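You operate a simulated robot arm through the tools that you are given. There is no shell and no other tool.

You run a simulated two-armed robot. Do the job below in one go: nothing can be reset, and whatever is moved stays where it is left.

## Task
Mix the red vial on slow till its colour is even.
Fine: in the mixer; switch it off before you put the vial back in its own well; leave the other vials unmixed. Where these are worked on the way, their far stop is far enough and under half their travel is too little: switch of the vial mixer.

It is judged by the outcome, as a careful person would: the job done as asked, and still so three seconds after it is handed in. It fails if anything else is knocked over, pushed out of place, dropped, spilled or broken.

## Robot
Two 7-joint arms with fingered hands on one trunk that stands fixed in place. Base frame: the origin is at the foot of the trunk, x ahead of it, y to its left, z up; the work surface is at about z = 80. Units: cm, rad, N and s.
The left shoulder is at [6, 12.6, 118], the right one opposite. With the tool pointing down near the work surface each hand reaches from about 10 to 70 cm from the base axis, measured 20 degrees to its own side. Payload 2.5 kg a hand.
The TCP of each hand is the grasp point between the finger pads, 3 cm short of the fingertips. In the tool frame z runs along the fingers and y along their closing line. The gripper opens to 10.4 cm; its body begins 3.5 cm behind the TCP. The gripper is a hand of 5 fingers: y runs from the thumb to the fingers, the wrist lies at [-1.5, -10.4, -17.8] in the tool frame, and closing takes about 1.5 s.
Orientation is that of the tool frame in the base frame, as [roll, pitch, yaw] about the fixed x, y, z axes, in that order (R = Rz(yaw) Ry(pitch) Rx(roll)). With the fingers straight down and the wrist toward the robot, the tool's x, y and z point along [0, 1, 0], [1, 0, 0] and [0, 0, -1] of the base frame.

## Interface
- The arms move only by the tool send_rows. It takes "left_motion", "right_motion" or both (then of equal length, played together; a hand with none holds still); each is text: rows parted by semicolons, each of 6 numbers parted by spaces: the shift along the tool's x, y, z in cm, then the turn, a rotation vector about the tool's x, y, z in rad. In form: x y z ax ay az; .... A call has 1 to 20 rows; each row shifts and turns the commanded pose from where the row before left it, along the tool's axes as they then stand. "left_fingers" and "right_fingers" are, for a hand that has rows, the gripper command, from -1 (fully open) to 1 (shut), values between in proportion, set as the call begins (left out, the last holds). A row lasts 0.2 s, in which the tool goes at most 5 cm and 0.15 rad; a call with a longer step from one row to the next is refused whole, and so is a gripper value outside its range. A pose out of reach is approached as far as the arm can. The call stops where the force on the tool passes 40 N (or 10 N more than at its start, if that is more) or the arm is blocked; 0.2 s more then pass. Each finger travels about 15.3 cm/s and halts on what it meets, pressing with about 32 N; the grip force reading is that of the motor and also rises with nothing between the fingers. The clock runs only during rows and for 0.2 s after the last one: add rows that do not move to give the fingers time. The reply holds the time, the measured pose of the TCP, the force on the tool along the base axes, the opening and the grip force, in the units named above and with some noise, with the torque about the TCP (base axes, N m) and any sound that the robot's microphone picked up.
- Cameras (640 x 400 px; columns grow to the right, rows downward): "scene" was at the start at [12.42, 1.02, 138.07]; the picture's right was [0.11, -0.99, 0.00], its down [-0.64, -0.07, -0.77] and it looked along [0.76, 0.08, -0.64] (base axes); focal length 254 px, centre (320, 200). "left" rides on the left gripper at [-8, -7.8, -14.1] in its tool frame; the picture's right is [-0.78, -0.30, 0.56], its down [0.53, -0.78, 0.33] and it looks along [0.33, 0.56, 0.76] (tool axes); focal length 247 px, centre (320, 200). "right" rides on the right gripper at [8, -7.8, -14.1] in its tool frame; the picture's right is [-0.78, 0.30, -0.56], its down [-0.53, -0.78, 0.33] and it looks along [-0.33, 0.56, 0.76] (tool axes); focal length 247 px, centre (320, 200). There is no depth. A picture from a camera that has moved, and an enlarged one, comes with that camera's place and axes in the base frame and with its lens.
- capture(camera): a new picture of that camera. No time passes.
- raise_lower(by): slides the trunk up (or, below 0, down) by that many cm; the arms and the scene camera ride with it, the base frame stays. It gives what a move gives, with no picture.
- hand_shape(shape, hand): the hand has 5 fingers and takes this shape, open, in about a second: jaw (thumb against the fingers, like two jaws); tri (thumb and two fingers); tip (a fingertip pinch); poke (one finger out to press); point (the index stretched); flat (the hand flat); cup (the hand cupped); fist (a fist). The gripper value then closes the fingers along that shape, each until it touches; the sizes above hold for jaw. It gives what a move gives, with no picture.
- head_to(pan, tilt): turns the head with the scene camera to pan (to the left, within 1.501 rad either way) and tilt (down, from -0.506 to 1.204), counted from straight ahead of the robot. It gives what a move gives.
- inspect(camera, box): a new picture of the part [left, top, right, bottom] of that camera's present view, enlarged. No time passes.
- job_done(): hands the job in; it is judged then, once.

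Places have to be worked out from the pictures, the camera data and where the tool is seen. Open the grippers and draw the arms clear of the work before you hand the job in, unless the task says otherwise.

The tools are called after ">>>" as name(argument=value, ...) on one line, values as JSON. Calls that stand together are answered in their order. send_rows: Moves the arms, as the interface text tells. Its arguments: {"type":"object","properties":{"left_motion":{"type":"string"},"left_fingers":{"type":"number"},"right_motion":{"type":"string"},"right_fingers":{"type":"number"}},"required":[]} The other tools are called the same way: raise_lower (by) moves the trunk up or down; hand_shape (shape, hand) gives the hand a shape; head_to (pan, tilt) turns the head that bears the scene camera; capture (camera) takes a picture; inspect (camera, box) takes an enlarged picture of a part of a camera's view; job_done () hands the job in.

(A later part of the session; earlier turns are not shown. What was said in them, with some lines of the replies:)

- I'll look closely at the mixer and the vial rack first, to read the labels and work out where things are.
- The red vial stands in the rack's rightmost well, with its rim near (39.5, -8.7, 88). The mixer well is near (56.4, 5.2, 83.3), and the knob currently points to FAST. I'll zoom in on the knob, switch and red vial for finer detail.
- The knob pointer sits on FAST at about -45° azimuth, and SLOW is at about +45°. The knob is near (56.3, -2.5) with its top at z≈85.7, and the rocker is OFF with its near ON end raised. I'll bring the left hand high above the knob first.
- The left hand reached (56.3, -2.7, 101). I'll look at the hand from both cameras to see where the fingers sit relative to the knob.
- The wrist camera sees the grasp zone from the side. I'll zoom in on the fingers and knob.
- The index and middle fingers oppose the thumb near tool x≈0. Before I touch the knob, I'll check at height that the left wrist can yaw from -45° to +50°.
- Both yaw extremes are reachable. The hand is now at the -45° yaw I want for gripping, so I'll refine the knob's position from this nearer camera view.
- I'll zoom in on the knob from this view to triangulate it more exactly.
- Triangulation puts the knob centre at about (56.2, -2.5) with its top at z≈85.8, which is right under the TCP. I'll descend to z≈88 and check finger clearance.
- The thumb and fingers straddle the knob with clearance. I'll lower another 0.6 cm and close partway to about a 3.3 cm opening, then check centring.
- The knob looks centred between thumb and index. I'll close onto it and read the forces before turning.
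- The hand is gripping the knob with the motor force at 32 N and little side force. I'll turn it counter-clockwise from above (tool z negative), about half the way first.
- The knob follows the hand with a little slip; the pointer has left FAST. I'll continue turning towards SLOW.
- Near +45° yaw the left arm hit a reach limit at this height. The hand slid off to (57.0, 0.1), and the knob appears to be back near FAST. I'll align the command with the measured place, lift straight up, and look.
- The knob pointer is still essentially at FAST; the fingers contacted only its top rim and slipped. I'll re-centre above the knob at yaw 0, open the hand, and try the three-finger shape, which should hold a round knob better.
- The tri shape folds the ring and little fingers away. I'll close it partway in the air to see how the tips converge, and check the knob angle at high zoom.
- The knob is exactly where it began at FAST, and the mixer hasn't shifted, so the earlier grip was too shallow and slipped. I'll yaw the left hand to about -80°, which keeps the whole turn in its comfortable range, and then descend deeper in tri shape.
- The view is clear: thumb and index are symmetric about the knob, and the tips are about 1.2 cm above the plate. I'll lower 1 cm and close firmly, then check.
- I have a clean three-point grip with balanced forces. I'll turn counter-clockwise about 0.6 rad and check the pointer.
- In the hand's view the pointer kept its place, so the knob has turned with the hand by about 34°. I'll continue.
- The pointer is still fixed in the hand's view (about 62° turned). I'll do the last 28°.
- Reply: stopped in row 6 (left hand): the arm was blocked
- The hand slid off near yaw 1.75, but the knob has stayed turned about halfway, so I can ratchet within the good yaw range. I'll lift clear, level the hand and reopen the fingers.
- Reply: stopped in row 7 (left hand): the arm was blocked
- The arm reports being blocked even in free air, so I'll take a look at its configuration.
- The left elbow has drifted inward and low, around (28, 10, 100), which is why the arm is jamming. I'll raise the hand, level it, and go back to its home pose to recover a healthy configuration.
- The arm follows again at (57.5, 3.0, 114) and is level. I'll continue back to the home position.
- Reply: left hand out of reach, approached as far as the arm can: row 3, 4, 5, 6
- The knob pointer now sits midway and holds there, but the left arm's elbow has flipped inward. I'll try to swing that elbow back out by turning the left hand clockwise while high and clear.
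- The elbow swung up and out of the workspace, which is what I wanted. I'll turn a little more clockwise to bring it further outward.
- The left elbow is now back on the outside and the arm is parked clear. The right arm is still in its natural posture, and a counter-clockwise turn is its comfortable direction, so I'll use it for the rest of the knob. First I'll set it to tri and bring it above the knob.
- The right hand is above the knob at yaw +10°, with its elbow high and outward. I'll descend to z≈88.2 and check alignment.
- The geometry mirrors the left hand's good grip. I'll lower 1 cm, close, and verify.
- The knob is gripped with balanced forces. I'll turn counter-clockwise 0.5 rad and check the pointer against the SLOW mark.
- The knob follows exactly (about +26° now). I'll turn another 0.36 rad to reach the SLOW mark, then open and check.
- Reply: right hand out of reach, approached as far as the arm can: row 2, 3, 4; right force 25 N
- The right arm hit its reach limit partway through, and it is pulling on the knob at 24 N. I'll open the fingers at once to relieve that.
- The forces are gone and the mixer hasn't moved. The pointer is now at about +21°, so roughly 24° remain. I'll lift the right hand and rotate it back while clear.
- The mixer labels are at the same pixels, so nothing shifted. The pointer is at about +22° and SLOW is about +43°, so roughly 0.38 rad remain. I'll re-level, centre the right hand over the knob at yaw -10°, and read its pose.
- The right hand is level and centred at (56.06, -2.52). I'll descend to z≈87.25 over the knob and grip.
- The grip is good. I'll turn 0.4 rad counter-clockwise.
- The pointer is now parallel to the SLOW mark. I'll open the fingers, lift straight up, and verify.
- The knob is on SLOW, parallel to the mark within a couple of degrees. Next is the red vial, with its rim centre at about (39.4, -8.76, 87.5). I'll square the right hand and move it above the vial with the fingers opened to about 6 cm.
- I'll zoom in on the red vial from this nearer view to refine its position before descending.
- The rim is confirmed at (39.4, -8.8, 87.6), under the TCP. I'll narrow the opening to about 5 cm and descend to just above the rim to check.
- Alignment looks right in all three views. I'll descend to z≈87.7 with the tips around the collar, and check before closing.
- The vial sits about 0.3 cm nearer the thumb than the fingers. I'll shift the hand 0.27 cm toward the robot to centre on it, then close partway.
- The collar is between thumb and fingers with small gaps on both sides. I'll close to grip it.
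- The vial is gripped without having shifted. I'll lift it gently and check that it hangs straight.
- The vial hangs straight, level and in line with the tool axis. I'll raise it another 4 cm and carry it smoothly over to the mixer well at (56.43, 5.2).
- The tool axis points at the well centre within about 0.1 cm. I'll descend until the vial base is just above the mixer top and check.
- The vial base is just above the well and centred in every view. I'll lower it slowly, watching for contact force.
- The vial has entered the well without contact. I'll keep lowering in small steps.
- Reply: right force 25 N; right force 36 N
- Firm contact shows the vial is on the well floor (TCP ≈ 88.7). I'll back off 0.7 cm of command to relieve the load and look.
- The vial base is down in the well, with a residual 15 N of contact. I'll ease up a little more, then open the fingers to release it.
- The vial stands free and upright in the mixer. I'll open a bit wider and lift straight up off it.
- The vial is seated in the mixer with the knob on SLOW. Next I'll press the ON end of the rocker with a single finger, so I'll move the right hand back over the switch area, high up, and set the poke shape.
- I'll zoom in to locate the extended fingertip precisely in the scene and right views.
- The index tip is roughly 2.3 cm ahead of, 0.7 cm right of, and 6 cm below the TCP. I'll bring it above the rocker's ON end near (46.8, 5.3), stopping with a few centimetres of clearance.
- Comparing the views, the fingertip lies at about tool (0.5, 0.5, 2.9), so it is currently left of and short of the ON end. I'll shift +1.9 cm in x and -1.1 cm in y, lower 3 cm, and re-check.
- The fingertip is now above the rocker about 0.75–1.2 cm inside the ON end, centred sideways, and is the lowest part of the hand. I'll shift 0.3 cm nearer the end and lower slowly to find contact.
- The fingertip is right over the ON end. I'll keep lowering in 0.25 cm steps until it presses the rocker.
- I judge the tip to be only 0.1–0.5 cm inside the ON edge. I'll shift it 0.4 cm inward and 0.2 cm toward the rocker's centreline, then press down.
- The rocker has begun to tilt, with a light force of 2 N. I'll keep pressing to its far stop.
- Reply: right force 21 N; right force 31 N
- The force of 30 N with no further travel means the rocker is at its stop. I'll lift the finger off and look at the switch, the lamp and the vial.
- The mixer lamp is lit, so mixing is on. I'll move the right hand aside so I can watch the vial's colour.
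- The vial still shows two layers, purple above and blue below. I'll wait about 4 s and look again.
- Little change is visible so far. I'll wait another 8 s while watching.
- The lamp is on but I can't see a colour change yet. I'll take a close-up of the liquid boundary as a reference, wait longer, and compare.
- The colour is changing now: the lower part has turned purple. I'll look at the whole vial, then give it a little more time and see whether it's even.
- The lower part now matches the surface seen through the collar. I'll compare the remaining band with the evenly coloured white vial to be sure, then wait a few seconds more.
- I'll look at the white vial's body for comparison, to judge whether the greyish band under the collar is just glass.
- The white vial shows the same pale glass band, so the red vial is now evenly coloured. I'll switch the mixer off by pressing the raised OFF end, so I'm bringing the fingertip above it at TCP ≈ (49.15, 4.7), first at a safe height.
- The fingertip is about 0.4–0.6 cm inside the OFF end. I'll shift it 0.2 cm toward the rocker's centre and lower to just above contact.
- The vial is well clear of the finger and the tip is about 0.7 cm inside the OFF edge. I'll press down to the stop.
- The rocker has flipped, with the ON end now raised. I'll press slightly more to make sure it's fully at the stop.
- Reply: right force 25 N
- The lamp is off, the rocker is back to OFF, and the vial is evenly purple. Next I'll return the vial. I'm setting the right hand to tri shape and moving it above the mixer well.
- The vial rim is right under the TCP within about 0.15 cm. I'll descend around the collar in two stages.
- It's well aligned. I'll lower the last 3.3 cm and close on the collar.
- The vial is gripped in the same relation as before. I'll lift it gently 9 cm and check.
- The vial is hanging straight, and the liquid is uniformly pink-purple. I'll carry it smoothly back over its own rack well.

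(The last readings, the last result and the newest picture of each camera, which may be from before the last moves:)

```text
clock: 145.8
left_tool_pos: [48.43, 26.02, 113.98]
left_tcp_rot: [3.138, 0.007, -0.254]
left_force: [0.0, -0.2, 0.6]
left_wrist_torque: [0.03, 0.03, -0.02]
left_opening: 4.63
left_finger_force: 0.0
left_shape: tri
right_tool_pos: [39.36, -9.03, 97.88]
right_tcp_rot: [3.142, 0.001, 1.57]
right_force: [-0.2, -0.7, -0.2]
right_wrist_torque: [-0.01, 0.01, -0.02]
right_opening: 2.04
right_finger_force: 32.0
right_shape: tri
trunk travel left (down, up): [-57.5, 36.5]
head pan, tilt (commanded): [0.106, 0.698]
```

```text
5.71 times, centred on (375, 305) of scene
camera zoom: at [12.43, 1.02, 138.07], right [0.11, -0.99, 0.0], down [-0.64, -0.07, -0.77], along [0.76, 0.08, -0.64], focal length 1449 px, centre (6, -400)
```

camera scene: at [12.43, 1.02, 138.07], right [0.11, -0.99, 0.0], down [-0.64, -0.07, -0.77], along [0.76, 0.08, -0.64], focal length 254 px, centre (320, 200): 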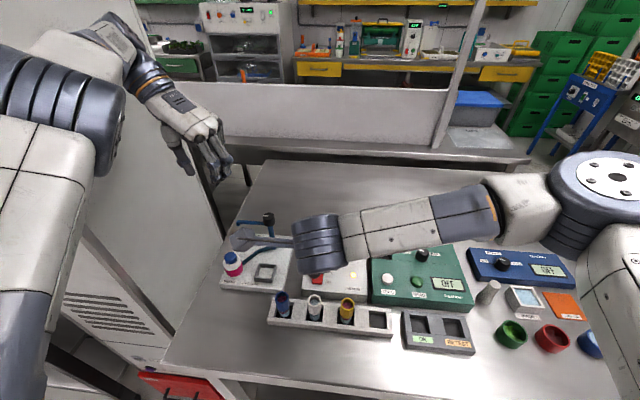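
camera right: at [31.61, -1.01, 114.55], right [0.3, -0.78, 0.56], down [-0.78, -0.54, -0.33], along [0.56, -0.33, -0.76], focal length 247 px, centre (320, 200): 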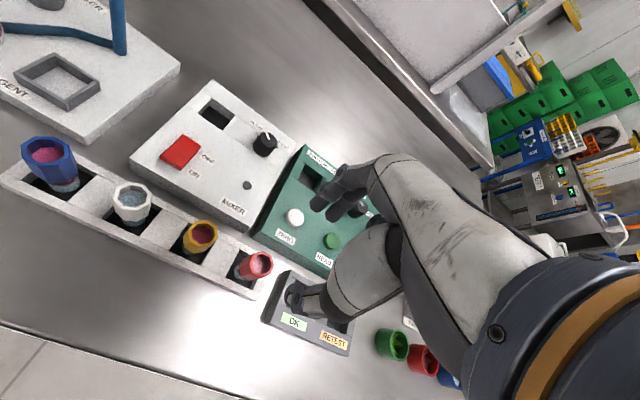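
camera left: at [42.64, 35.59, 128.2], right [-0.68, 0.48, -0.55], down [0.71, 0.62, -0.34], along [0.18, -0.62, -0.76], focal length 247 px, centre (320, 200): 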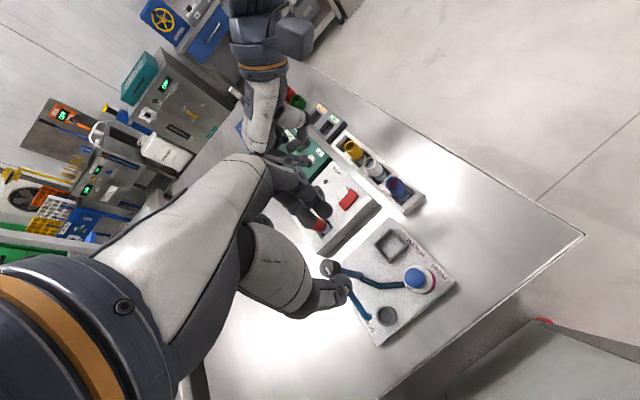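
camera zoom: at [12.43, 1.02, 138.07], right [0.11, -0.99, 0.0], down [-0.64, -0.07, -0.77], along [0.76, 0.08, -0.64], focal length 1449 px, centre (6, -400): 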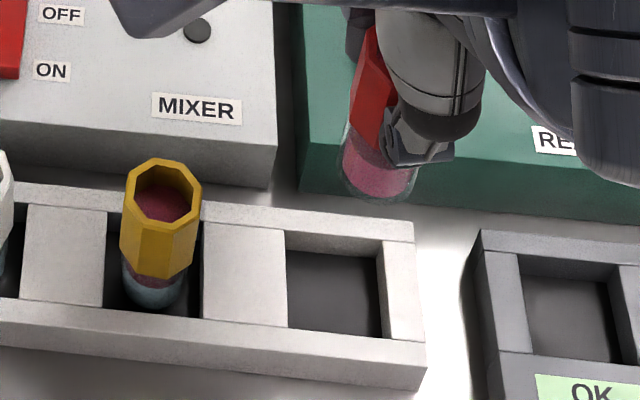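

The well centre works out to (39.4, -8.8), which matches the vial's original place. I'll nudge 0.1 cm in y and descend until the vial base is just above the rack.

>>> send_rows(right_motion="0.1 0 0.5 0 0 0; 0 0 1 0 0 0; 0 0 1.5 0 0 0; 0 0 1.5 0 0 0; 0 0 1.3 0 0 0; 0 0 0.8 0 0 0; 0 0 0.4 0 0 0; 0 0 0 0 0 0; 0 0 0 0 0 0")

>>> inspect(camera="right", box=[200, 140, 400, 310])

>>> inspect(camera="scene", box=[330, 270, 420, 340])

>>> inspect(camera="left", box=[300, 80, 380, 160])

```text
clock: 147.8
left_tool_pos: [48.42, 26.05, 114.07]
left_tcp_rot: [3.137, 0.006, -0.257]
left_force: [0.0, 0.2, -0.2]
left_wrist_torque: [0.0, -0.01, 0.0]
left_opening: 4.67
left_finger_force: 0.0
left_shape: tri
right_tool_pos: [39.3, -8.84, 90.94]
right_tcp_rot: [-3.14, 0.001, 1.57]
right_force: [0.3, -0.8, -0.8]
right_wrist_torque: [-0.03, -0.03, 0.03]
right_opening: 2.02
right_finger_force: 32.1
right_shape: tri
trunk travel left (down, up): [-57.5, 36.5]
head pan, tilt (commanded): [0.106, 0.698]
```

```text
2.35 times, centred on (300, 225) of right
camera zoom: at [31.66, -0.89, 105.1], right [0.3, -0.78, 0.56], down [-0.78, -0.54, -0.33], along [0.56, -0.33, -0.76], focal length 581 px, centre (367, 141)
```

zoom: 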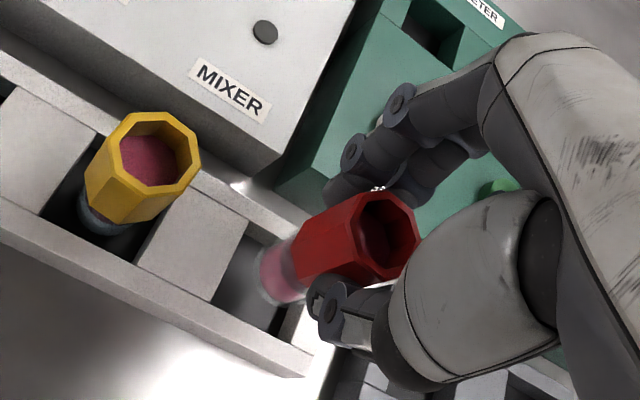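

```text
5.71 times, centred on (375, 305) of scene
camera zoom: at [12.43, 1.02, 138.07], right [0.11, -0.99, 0.0], down [-0.64, -0.07, -0.77], along [0.76, 0.08, -0.64], focal length 1449 px, centre (6, -400)
```

zoom: 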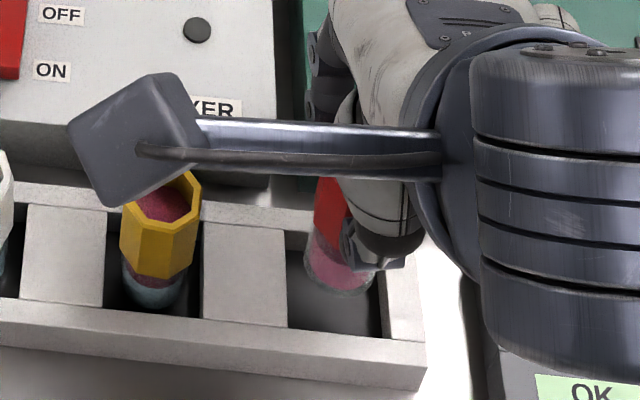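

```text
5.00 times, centred on (340, 120) of left
camera zoom: at [42.65, 35.59, 128.2], right [-0.68, 0.48, -0.55], down [0.71, 0.62, -0.34], along [0.18, -0.62, -0.76], focal length 1235 px, centre (220, 600)
```

zoom: 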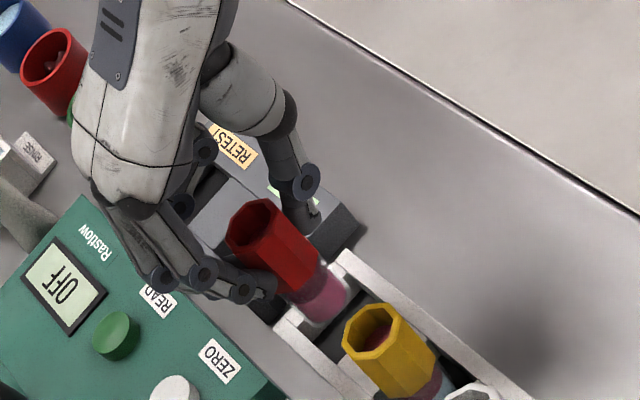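

The vial is centred over the well. I'll lower it into the well with slow steps.

>>> send_rows(right_motion="0 0 0.3 0 0 0; 0 0 0.4 0 0 0; 0 0 0.4 0 0 0; 0 0 0.4 0 0 0; 0 0 0.4 0 0 0; 0 0 0.2 0 0 0; 0 0 0 0 0 0")

>>> inspect(camera="right", box=[200, 140, 400, 310])

>>> inspect(camera="scene", box=[350, 290, 410, 335])

```text
clock: 149.4
left_tool_pos: [48.45, 26.13, 113.93]
left_tcp_rot: [3.138, 0.006, -0.255]
left_force: [-0.1, 0.7, -0.4]
left_wrist_torque: [-0.01, 0.0, 0.0]
left_opening: 4.65
left_finger_force: 0.0
left_shape: tri
right_tool_pos: [39.34, -8.92, 88.9]
right_tcp_rot: [-3.14, 0.002, 1.572]
right_force: [0.5, -0.9, -0.7]
right_wrist_torque: [0.03, -0.01, 0.02]
right_opening: 1.99
right_finger_force: 32.0
right_shape: tri
trunk travel left (down, up): [-57.5, 36.5]
head pan, tilt (commanded): [0.106, 0.698]
```

```text
2.35 times, centred on (300, 225) of right
camera zoom: at [31.6, -0.87, 103.06], right [0.3, -0.78, 0.56], down [-0.78, -0.54, -0.33], along [0.56, -0.33, -0.76], focal length 581 px, centre (367, 141)
```

zoom: 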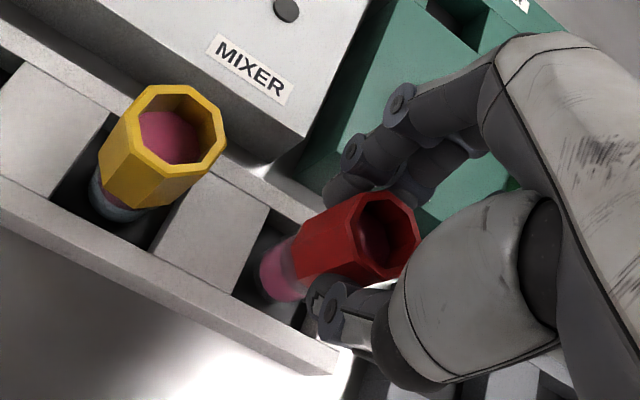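

```text
8.89 times, centred on (380, 312) of scene
camera zoom: at [12.43, 1.02, 138.07], right [0.11, -0.99, 0.0], down [-0.64, -0.07, -0.77], along [0.76, 0.08, -0.64], focal length 2254 px, centre (-213, -800)
```

zoom: 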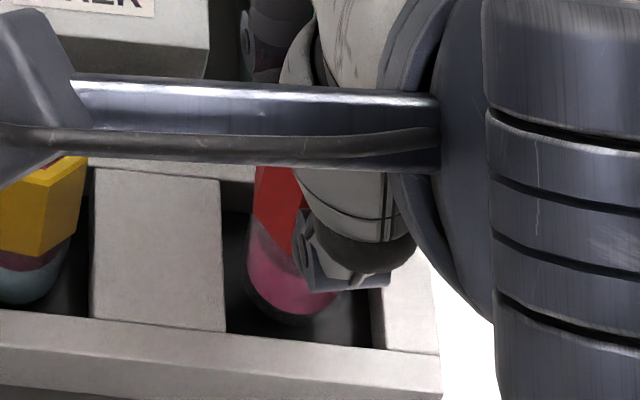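

The vial is centred in the well. I'll continue down to contact.

>>> send_rows(right_motion="0 0 0.25 0 0 0; 0 0 0.25 0 0 0; 0 0 0.2 0 0 0; 0 0 0.1 0 0 0; 0 0 0 0 0 0")

>>> send_rows(right_motion="0 0 0.1 0 0 0; 0 0 0 0 0 0")

```text
clock: 150.6
left_tool_pos: [48.41, 26.16, 114.01]
left_tcp_rot: [3.138, 0.007, -0.254]
left_force: [-0.3, 0.0, 0.0]
left_wrist_torque: [0.01, 0.0, -0.02]
left_opening: 4.65
left_finger_force: 0.0
left_shape: tri
right_tool_pos: [39.43, -8.94, 88.01]
right_tcp_rot: [-3.141, 0.0, 1.571]
right_force: [-0.5, -0.8, 0.6]
right_wrist_torque: [0.04, -0.05, -0.02]
right_opening: 2.03
right_finger_force: 32.5
right_shape: tri
trunk travel left (down, up): [-57.5, 36.5]
head pan, tilt (commanded): [0.106, 0.698]
```

```text
clock: 151.2
left_tool_pos: [48.39, 26.02, 113.99]
left_tcp_rot: [3.14, 0.008, -0.255]
left_force: [0.2, 0.6, -0.2]
left_wrist_torque: [0.0, 0.01, 0.03]
left_opening: 4.67
left_finger_force: 0.0
left_shape: tri
right_tool_pos: [39.38, -8.92, 88.04]
right_tcp_rot: [3.141, 0.001, 1.571]
right_force: [-0.5, -0.2, -0.8]
right_wrist_torque: [0.02, -0.01, 0.0]
right_opening: 2.01
right_finger_force: 31.6
right_shape: tri
trunk travel left (down, up): [-57.5, 36.5]
head pan, tilt (commanded): [0.106, 0.698]
```

There's no contact yet at z≈88.0. I'll keep lowering in 0.1 cm steps.

>>> send_rows(right_motion="0 0 0.1 0 0 0; 0 0 0 0 0 0")

>>> send_rows(right_motion="0 0 0.1 0 0 0; 0 0 0 0 0 0")

```text
clock: 151.8
left_tool_pos: [48.54, 25.97, 113.96]
left_tcp_rot: [3.138, 0.007, -0.255]
left_force: [0.1, 0.1, 0.7]
left_wrist_torque: [-0.03, 0.01, 0.01]
left_opening: 4.67
left_finger_force: 0.0
left_shape: tri
right_tool_pos: [39.39, -8.9, 87.87]
right_tcp_rot: [3.14, 0.002, 1.57]
right_force: [0.2, -0.3, -0.6]
right_wrist_torque: [0.01, -0.01, -0.06]
right_opening: 2.01
right_finger_force: 32.3
right_shape: tri
trunk travel left (down, up): [-57.5, 36.5]
head pan, tilt (commanded): [0.106, 0.698]
```

```text
clock: 152.4
left_tool_pos: [48.41, 25.99, 114.01]
left_tcp_rot: [3.137, 0.009, -0.254]
left_force: [0.0, -0.5, -0.5]
left_wrist_torque: [-0.01, -0.02, -0.01]
left_opening: 4.66
left_finger_force: 0.1
left_shape: tri
right_tool_pos: [39.44, -8.86, 87.84]
right_tcp_rot: [-3.141, 0.002, 1.571]
right_force: [-0.8, -1.5, 1.0]
right_wrist_torque: [-0.01, -0.01, -0.01]
right_opening: 2.04
right_finger_force: 31.9
right_shape: tri
trunk travel left (down, up): [-57.5, 36.5]
head pan, tilt (commanded): [0.106, 0.698]
```

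>>> send_rows(right_motion="0 0 0.1 0 0 0; 0 0 0 0 0 0")

>>> send_rows(right_motion="0 0 0.1 0 0 0; 0 0 0 0 0 0")

```text
clock: 153.0
left_tool_pos: [48.32, 26.07, 114.01]
left_tcp_rot: [3.137, 0.005, -0.254]
left_force: [-1.2, 1.7, 0.2]
left_wrist_torque: [0.0, 0.01, 0.02]
left_opening: 4.67
left_finger_force: 0.0
left_shape: tri
right_tool_pos: [39.3, -8.85, 87.67]
right_tcp_rot: [3.14, -0.001, 1.573]
right_force: [-1.7, -0.8, 8.1]
right_wrist_torque: [-0.01, 0.0, -0.03]
right_opening: 2.0
right_finger_force: 32.3
right_shape: tri
trunk travel left (down, up): [-57.5, 36.5]
head pan, tilt (commanded): [0.106, 0.698]
```

```text
clock: 153.6
left_tool_pos: [48.26, 26.06, 114.14]
left_tcp_rot: [3.138, 0.004, -0.255]
left_force: [-0.8, -1.2, 0.4]
left_wrist_torque: [0.01, 0.0, -0.01]
left_opening: 4.66
left_finger_force: 0.1
left_shape: tri
right_tool_pos: [39.41, -8.9, 87.7]
right_tcp_rot: [3.138, 0.0, 1.572]
right_force: [-0.2, 0.3, 11.6]
right_wrist_torque: [-0.02, -0.06, 0.0]
right_opening: 2.04
right_finger_force: 32.2
right_shape: tri
trunk travel left (down, up): [-57.5, 36.5]
head pan, tilt (commanded): [0.106, 0.698]
```

The vial bottom has met the well floor at z≈87.7, with 8–12 N of contact, which matches its original height. I'll ease up 0.1 cm and open the fingers.

>>> send_rows(right_motion="0 0 -0.1 0 0 0; 0 0 0 0 0 0; 0 0 0 0 0 0")

>>> send_rows(right_motion="0 0 0 0 0 0; 0 0 0 0 0 0; 0 0 0 0 0 0; 0 0 0 0 0 0; 0 0 0 0 0 0", right_fingers=0.04)

>>> inspect(camera="right", box=[200, 140, 400, 310])

>>> inspect(camera="left", box=[300, 80, 380, 160])

```text
clock: 154.4
left_tool_pos: [48.43, 26.14, 114.13]
left_tcp_rot: [3.138, 0.005, -0.256]
left_force: [-0.3, 0.4, 0.7]
left_wrist_torque: [0.04, -0.02, -0.03]
left_opening: 4.66
left_finger_force: 0.0
left_shape: tri
right_tool_pos: [39.31, -8.74, 87.72]
right_tcp_rot: [3.141, 0.001, 1.57]
right_force: [0.0, -0.5, 10.6]
right_wrist_torque: [-0.05, -0.07, 0.03]
right_opening: 2.05
right_finger_force: 31.3
right_shape: tri
trunk travel left (down, up): [-57.5, 36.5]
head pan, tilt (commanded): [0.106, 0.698]
```

```text
clock: 155.6
left_tool_pos: [48.42, 26.06, 113.94]
left_tcp_rot: [3.137, 0.006, -0.256]
left_force: [0.0, 0.6, 0.8]
left_wrist_torque: [-0.02, -0.01, 0.0]
left_opening: 4.65
left_finger_force: 0.0
left_shape: tri
right_tool_pos: [39.36, -8.76, 87.69]
right_tcp_rot: [-3.141, 0.002, 1.572]
right_force: [0.5, -0.1, 0.0]
right_wrist_torque: [0.03, -0.01, -0.03]
right_opening: 4.98
right_finger_force: 0.0
right_shape: tri
trunk travel left (down, up): [-57.5, 36.5]
head pan, tilt (commanded): [0.106, 0.698]
```

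```text
2.35 times, centred on (300, 225) of right
camera zoom: at [31.6, -0.84, 101.83], right [0.3, -0.78, 0.56], down [-0.78, -0.54, -0.33], along [0.56, -0.33, -0.76], focal length 581 px, centre (367, 141)
```

zoom: 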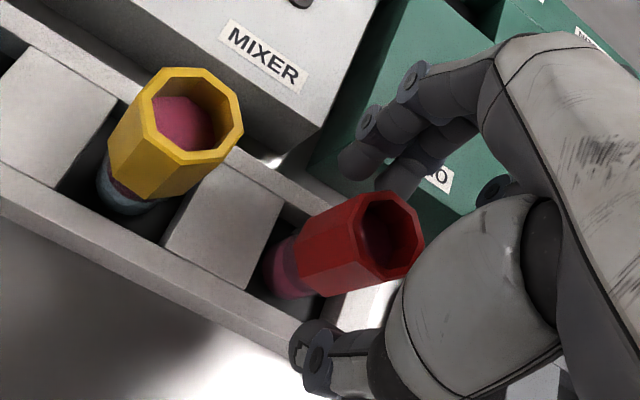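

```text
5.00 times, centred on (340, 120) of left
camera zoom: at [42.65, 35.59, 128.19], right [-0.68, 0.48, -0.55], down [0.71, 0.62, -0.34], along [0.18, -0.62, -0.76], focal length 1235 px, centre (220, 600)
```

zoom: 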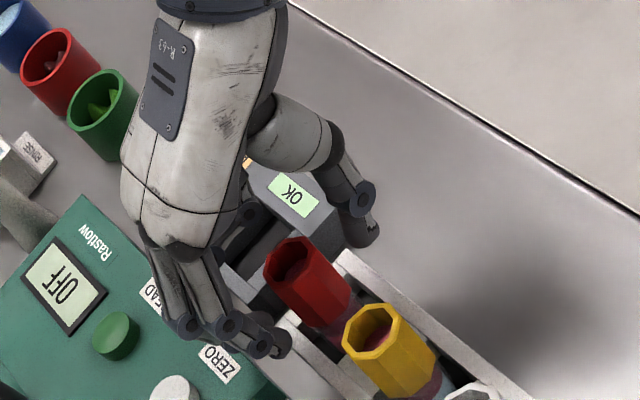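

The vial stands upright in its own well, free of the fingers. I'll lift straight up and away.

>>> send_rows(right_motion="0 0 -0.5 0 0 0; 0 0 -1 0 0 0; 0 0 -2 0 0 0; 0 0 -3 0 0 0; 0 0 -3 0 0 0; 0 0 -4 0 0 0; 0 0 -4 0 0 0; -3 2 -3 0 0 0; -3 2 -3 0 0 0; -3 2 -3 0 0 0; 0 0 0 0 0 0; 0 0 0 0 0 0")

>>> hand_shape(shape="jaw", hand="right")

>>> hand_shape(shape="jaw", hand="left")

>>> capture(camera="scene")

>>> inspect(camera="scene", box=[260, 225, 410, 345])

>>> inspect(camera="scene", box=[330, 290, 400, 340])

```text
clock: 158.2
left_tool_pos: [48.43, 26.03, 113.95]
left_tcp_rot: [3.138, 0.007, -0.256]
left_force: [0.6, 0.5, -0.7]
left_wrist_torque: [-0.03, 0.03, -0.02]
left_opening: 4.66
left_finger_force: 0.2
left_shape: tri
right_tool_pos: [45.35, -17.81, 114.27]
right_tcp_rot: [-3.14, 0.002, 1.571]
right_force: [0.8, -0.8, -0.5]
right_wrist_torque: [-0.03, -0.02, 0.0]
right_opening: 5.0
right_finger_force: 0.0
right_shape: tri
trunk travel left (down, up): [-57.5, 36.5]
head pan, tilt (commanded): [0.106, 0.698]
```

```text
clock: 159.1
left_tool_pos: [48.46, 26.04, 114.02]
left_tcp_rot: [3.138, 0.006, -0.256]
left_force: [-1.2, -0.1, -0.1]
left_wrist_torque: [-0.01, 0.0, 0.0]
left_opening: 4.67
left_finger_force: 0.0
left_shape: tri
right_tool_pos: [45.4, -17.69, 114.33]
right_tcp_rot: [-3.142, 0.002, 1.574]
right_force: [0.0, -0.5, 0.4]
right_wrist_torque: [0.0, 0.0, 0.0]
right_opening: 10.38
right_finger_force: 0.1
right_shape: jaw
trunk travel left (down, up): [-57.5, 36.5]
head pan, tilt (commanded): [0.106, 0.698]
```

```text
clock: 160.0
left_tool_pos: [48.46, 26.09, 114.03]
left_tcp_rot: [3.138, 0.007, -0.255]
left_force: [-0.2, -0.9, 0.6]
left_wrist_torque: [0.05, -0.01, 0.02]
left_opening: 10.38
left_finger_force: 0.0
left_shape: jaw
right_tool_pos: [45.39, -17.62, 114.19]
right_tcp_rot: [3.14, 0.003, 1.571]
right_force: [-0.3, -0.3, -1.1]
right_wrist_torque: [0.03, 0.04, -0.03]
right_opening: 10.39
right_finger_force: 0.1
right_shape: jaw
trunk travel left (down, up): [-57.5, 36.5]
head pan, tilt (commanded): [0.106, 0.698]
```

```text
taken
camera scene: at [12.42, 1.02, 138.07], right [0.11, -0.99, 0.0], down [-0.64, -0.07, -0.77], along [0.76, 0.08, -0.64], focal length 254 px, centre (320, 200)
```

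scene: 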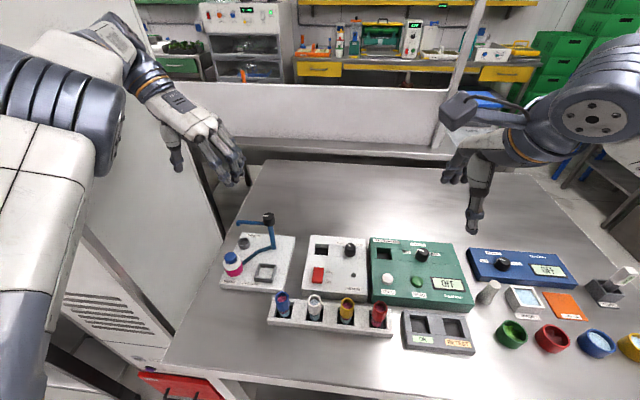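

```text
3.33 times, centred on (335, 285) of scene
camera zoom: at [12.42, 1.02, 138.07], right [0.11, -0.99, 0.0], down [-0.64, -0.07, -0.77], along [0.76, 0.08, -0.64], focal length 845 px, centre (270, -83)
```

zoom: 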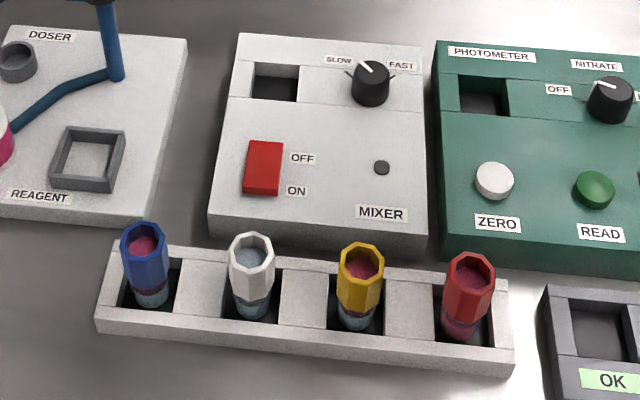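

```text
8.00 times, centred on (365, 315) of scene
camera zoom: at [12.42, 1.02, 138.07], right [0.11, -0.99, 0.0], down [-0.64, -0.07, -0.77], along [0.76, 0.08, -0.64], focal length 2028 px, centre (-40, -720)
```

zoom: 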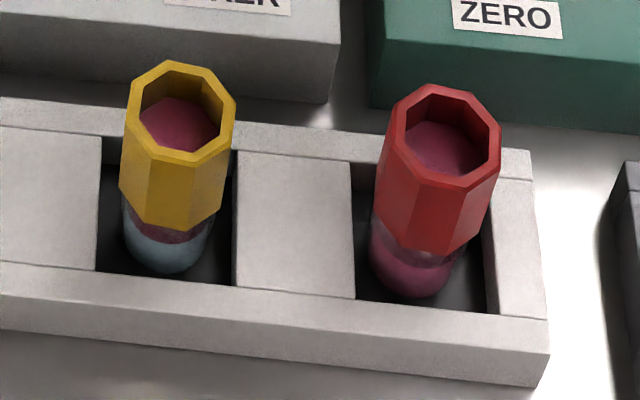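

The red vial is back in its own well, upright and evenly coloured. The mixer is off, and the other vials and equipment are where they were. Both hands are open and clear, so I'll hand the job in.

>>> job_done()

```text
The job is handed in.
```

I mixed the red vial on SLOW until its colour was even and put it back in its own rack well, upright. Then I handed the job in.

- **Speed:** the mixer knob was on FAST, so I turned it to SLOW before starting. It took several grips and now sits on the SLOW mark within a few degrees. I left it on SLOW.
- **Mixing:** the vial ran for about 35 seconds. It began as purple over blue. By the time I stopped it, the liquid was the same purple-pink throughout.
- **Mixer off:** I pressed the switch to its OFF stop before lifting the vial out, and its lamp went dark.
- **Other items:** the blue, white and yellow vials were not touched. In the last pictures the mixer and rack had not moved, and nothing was knocked over or spilled.

Both hands are open and clear of the work.
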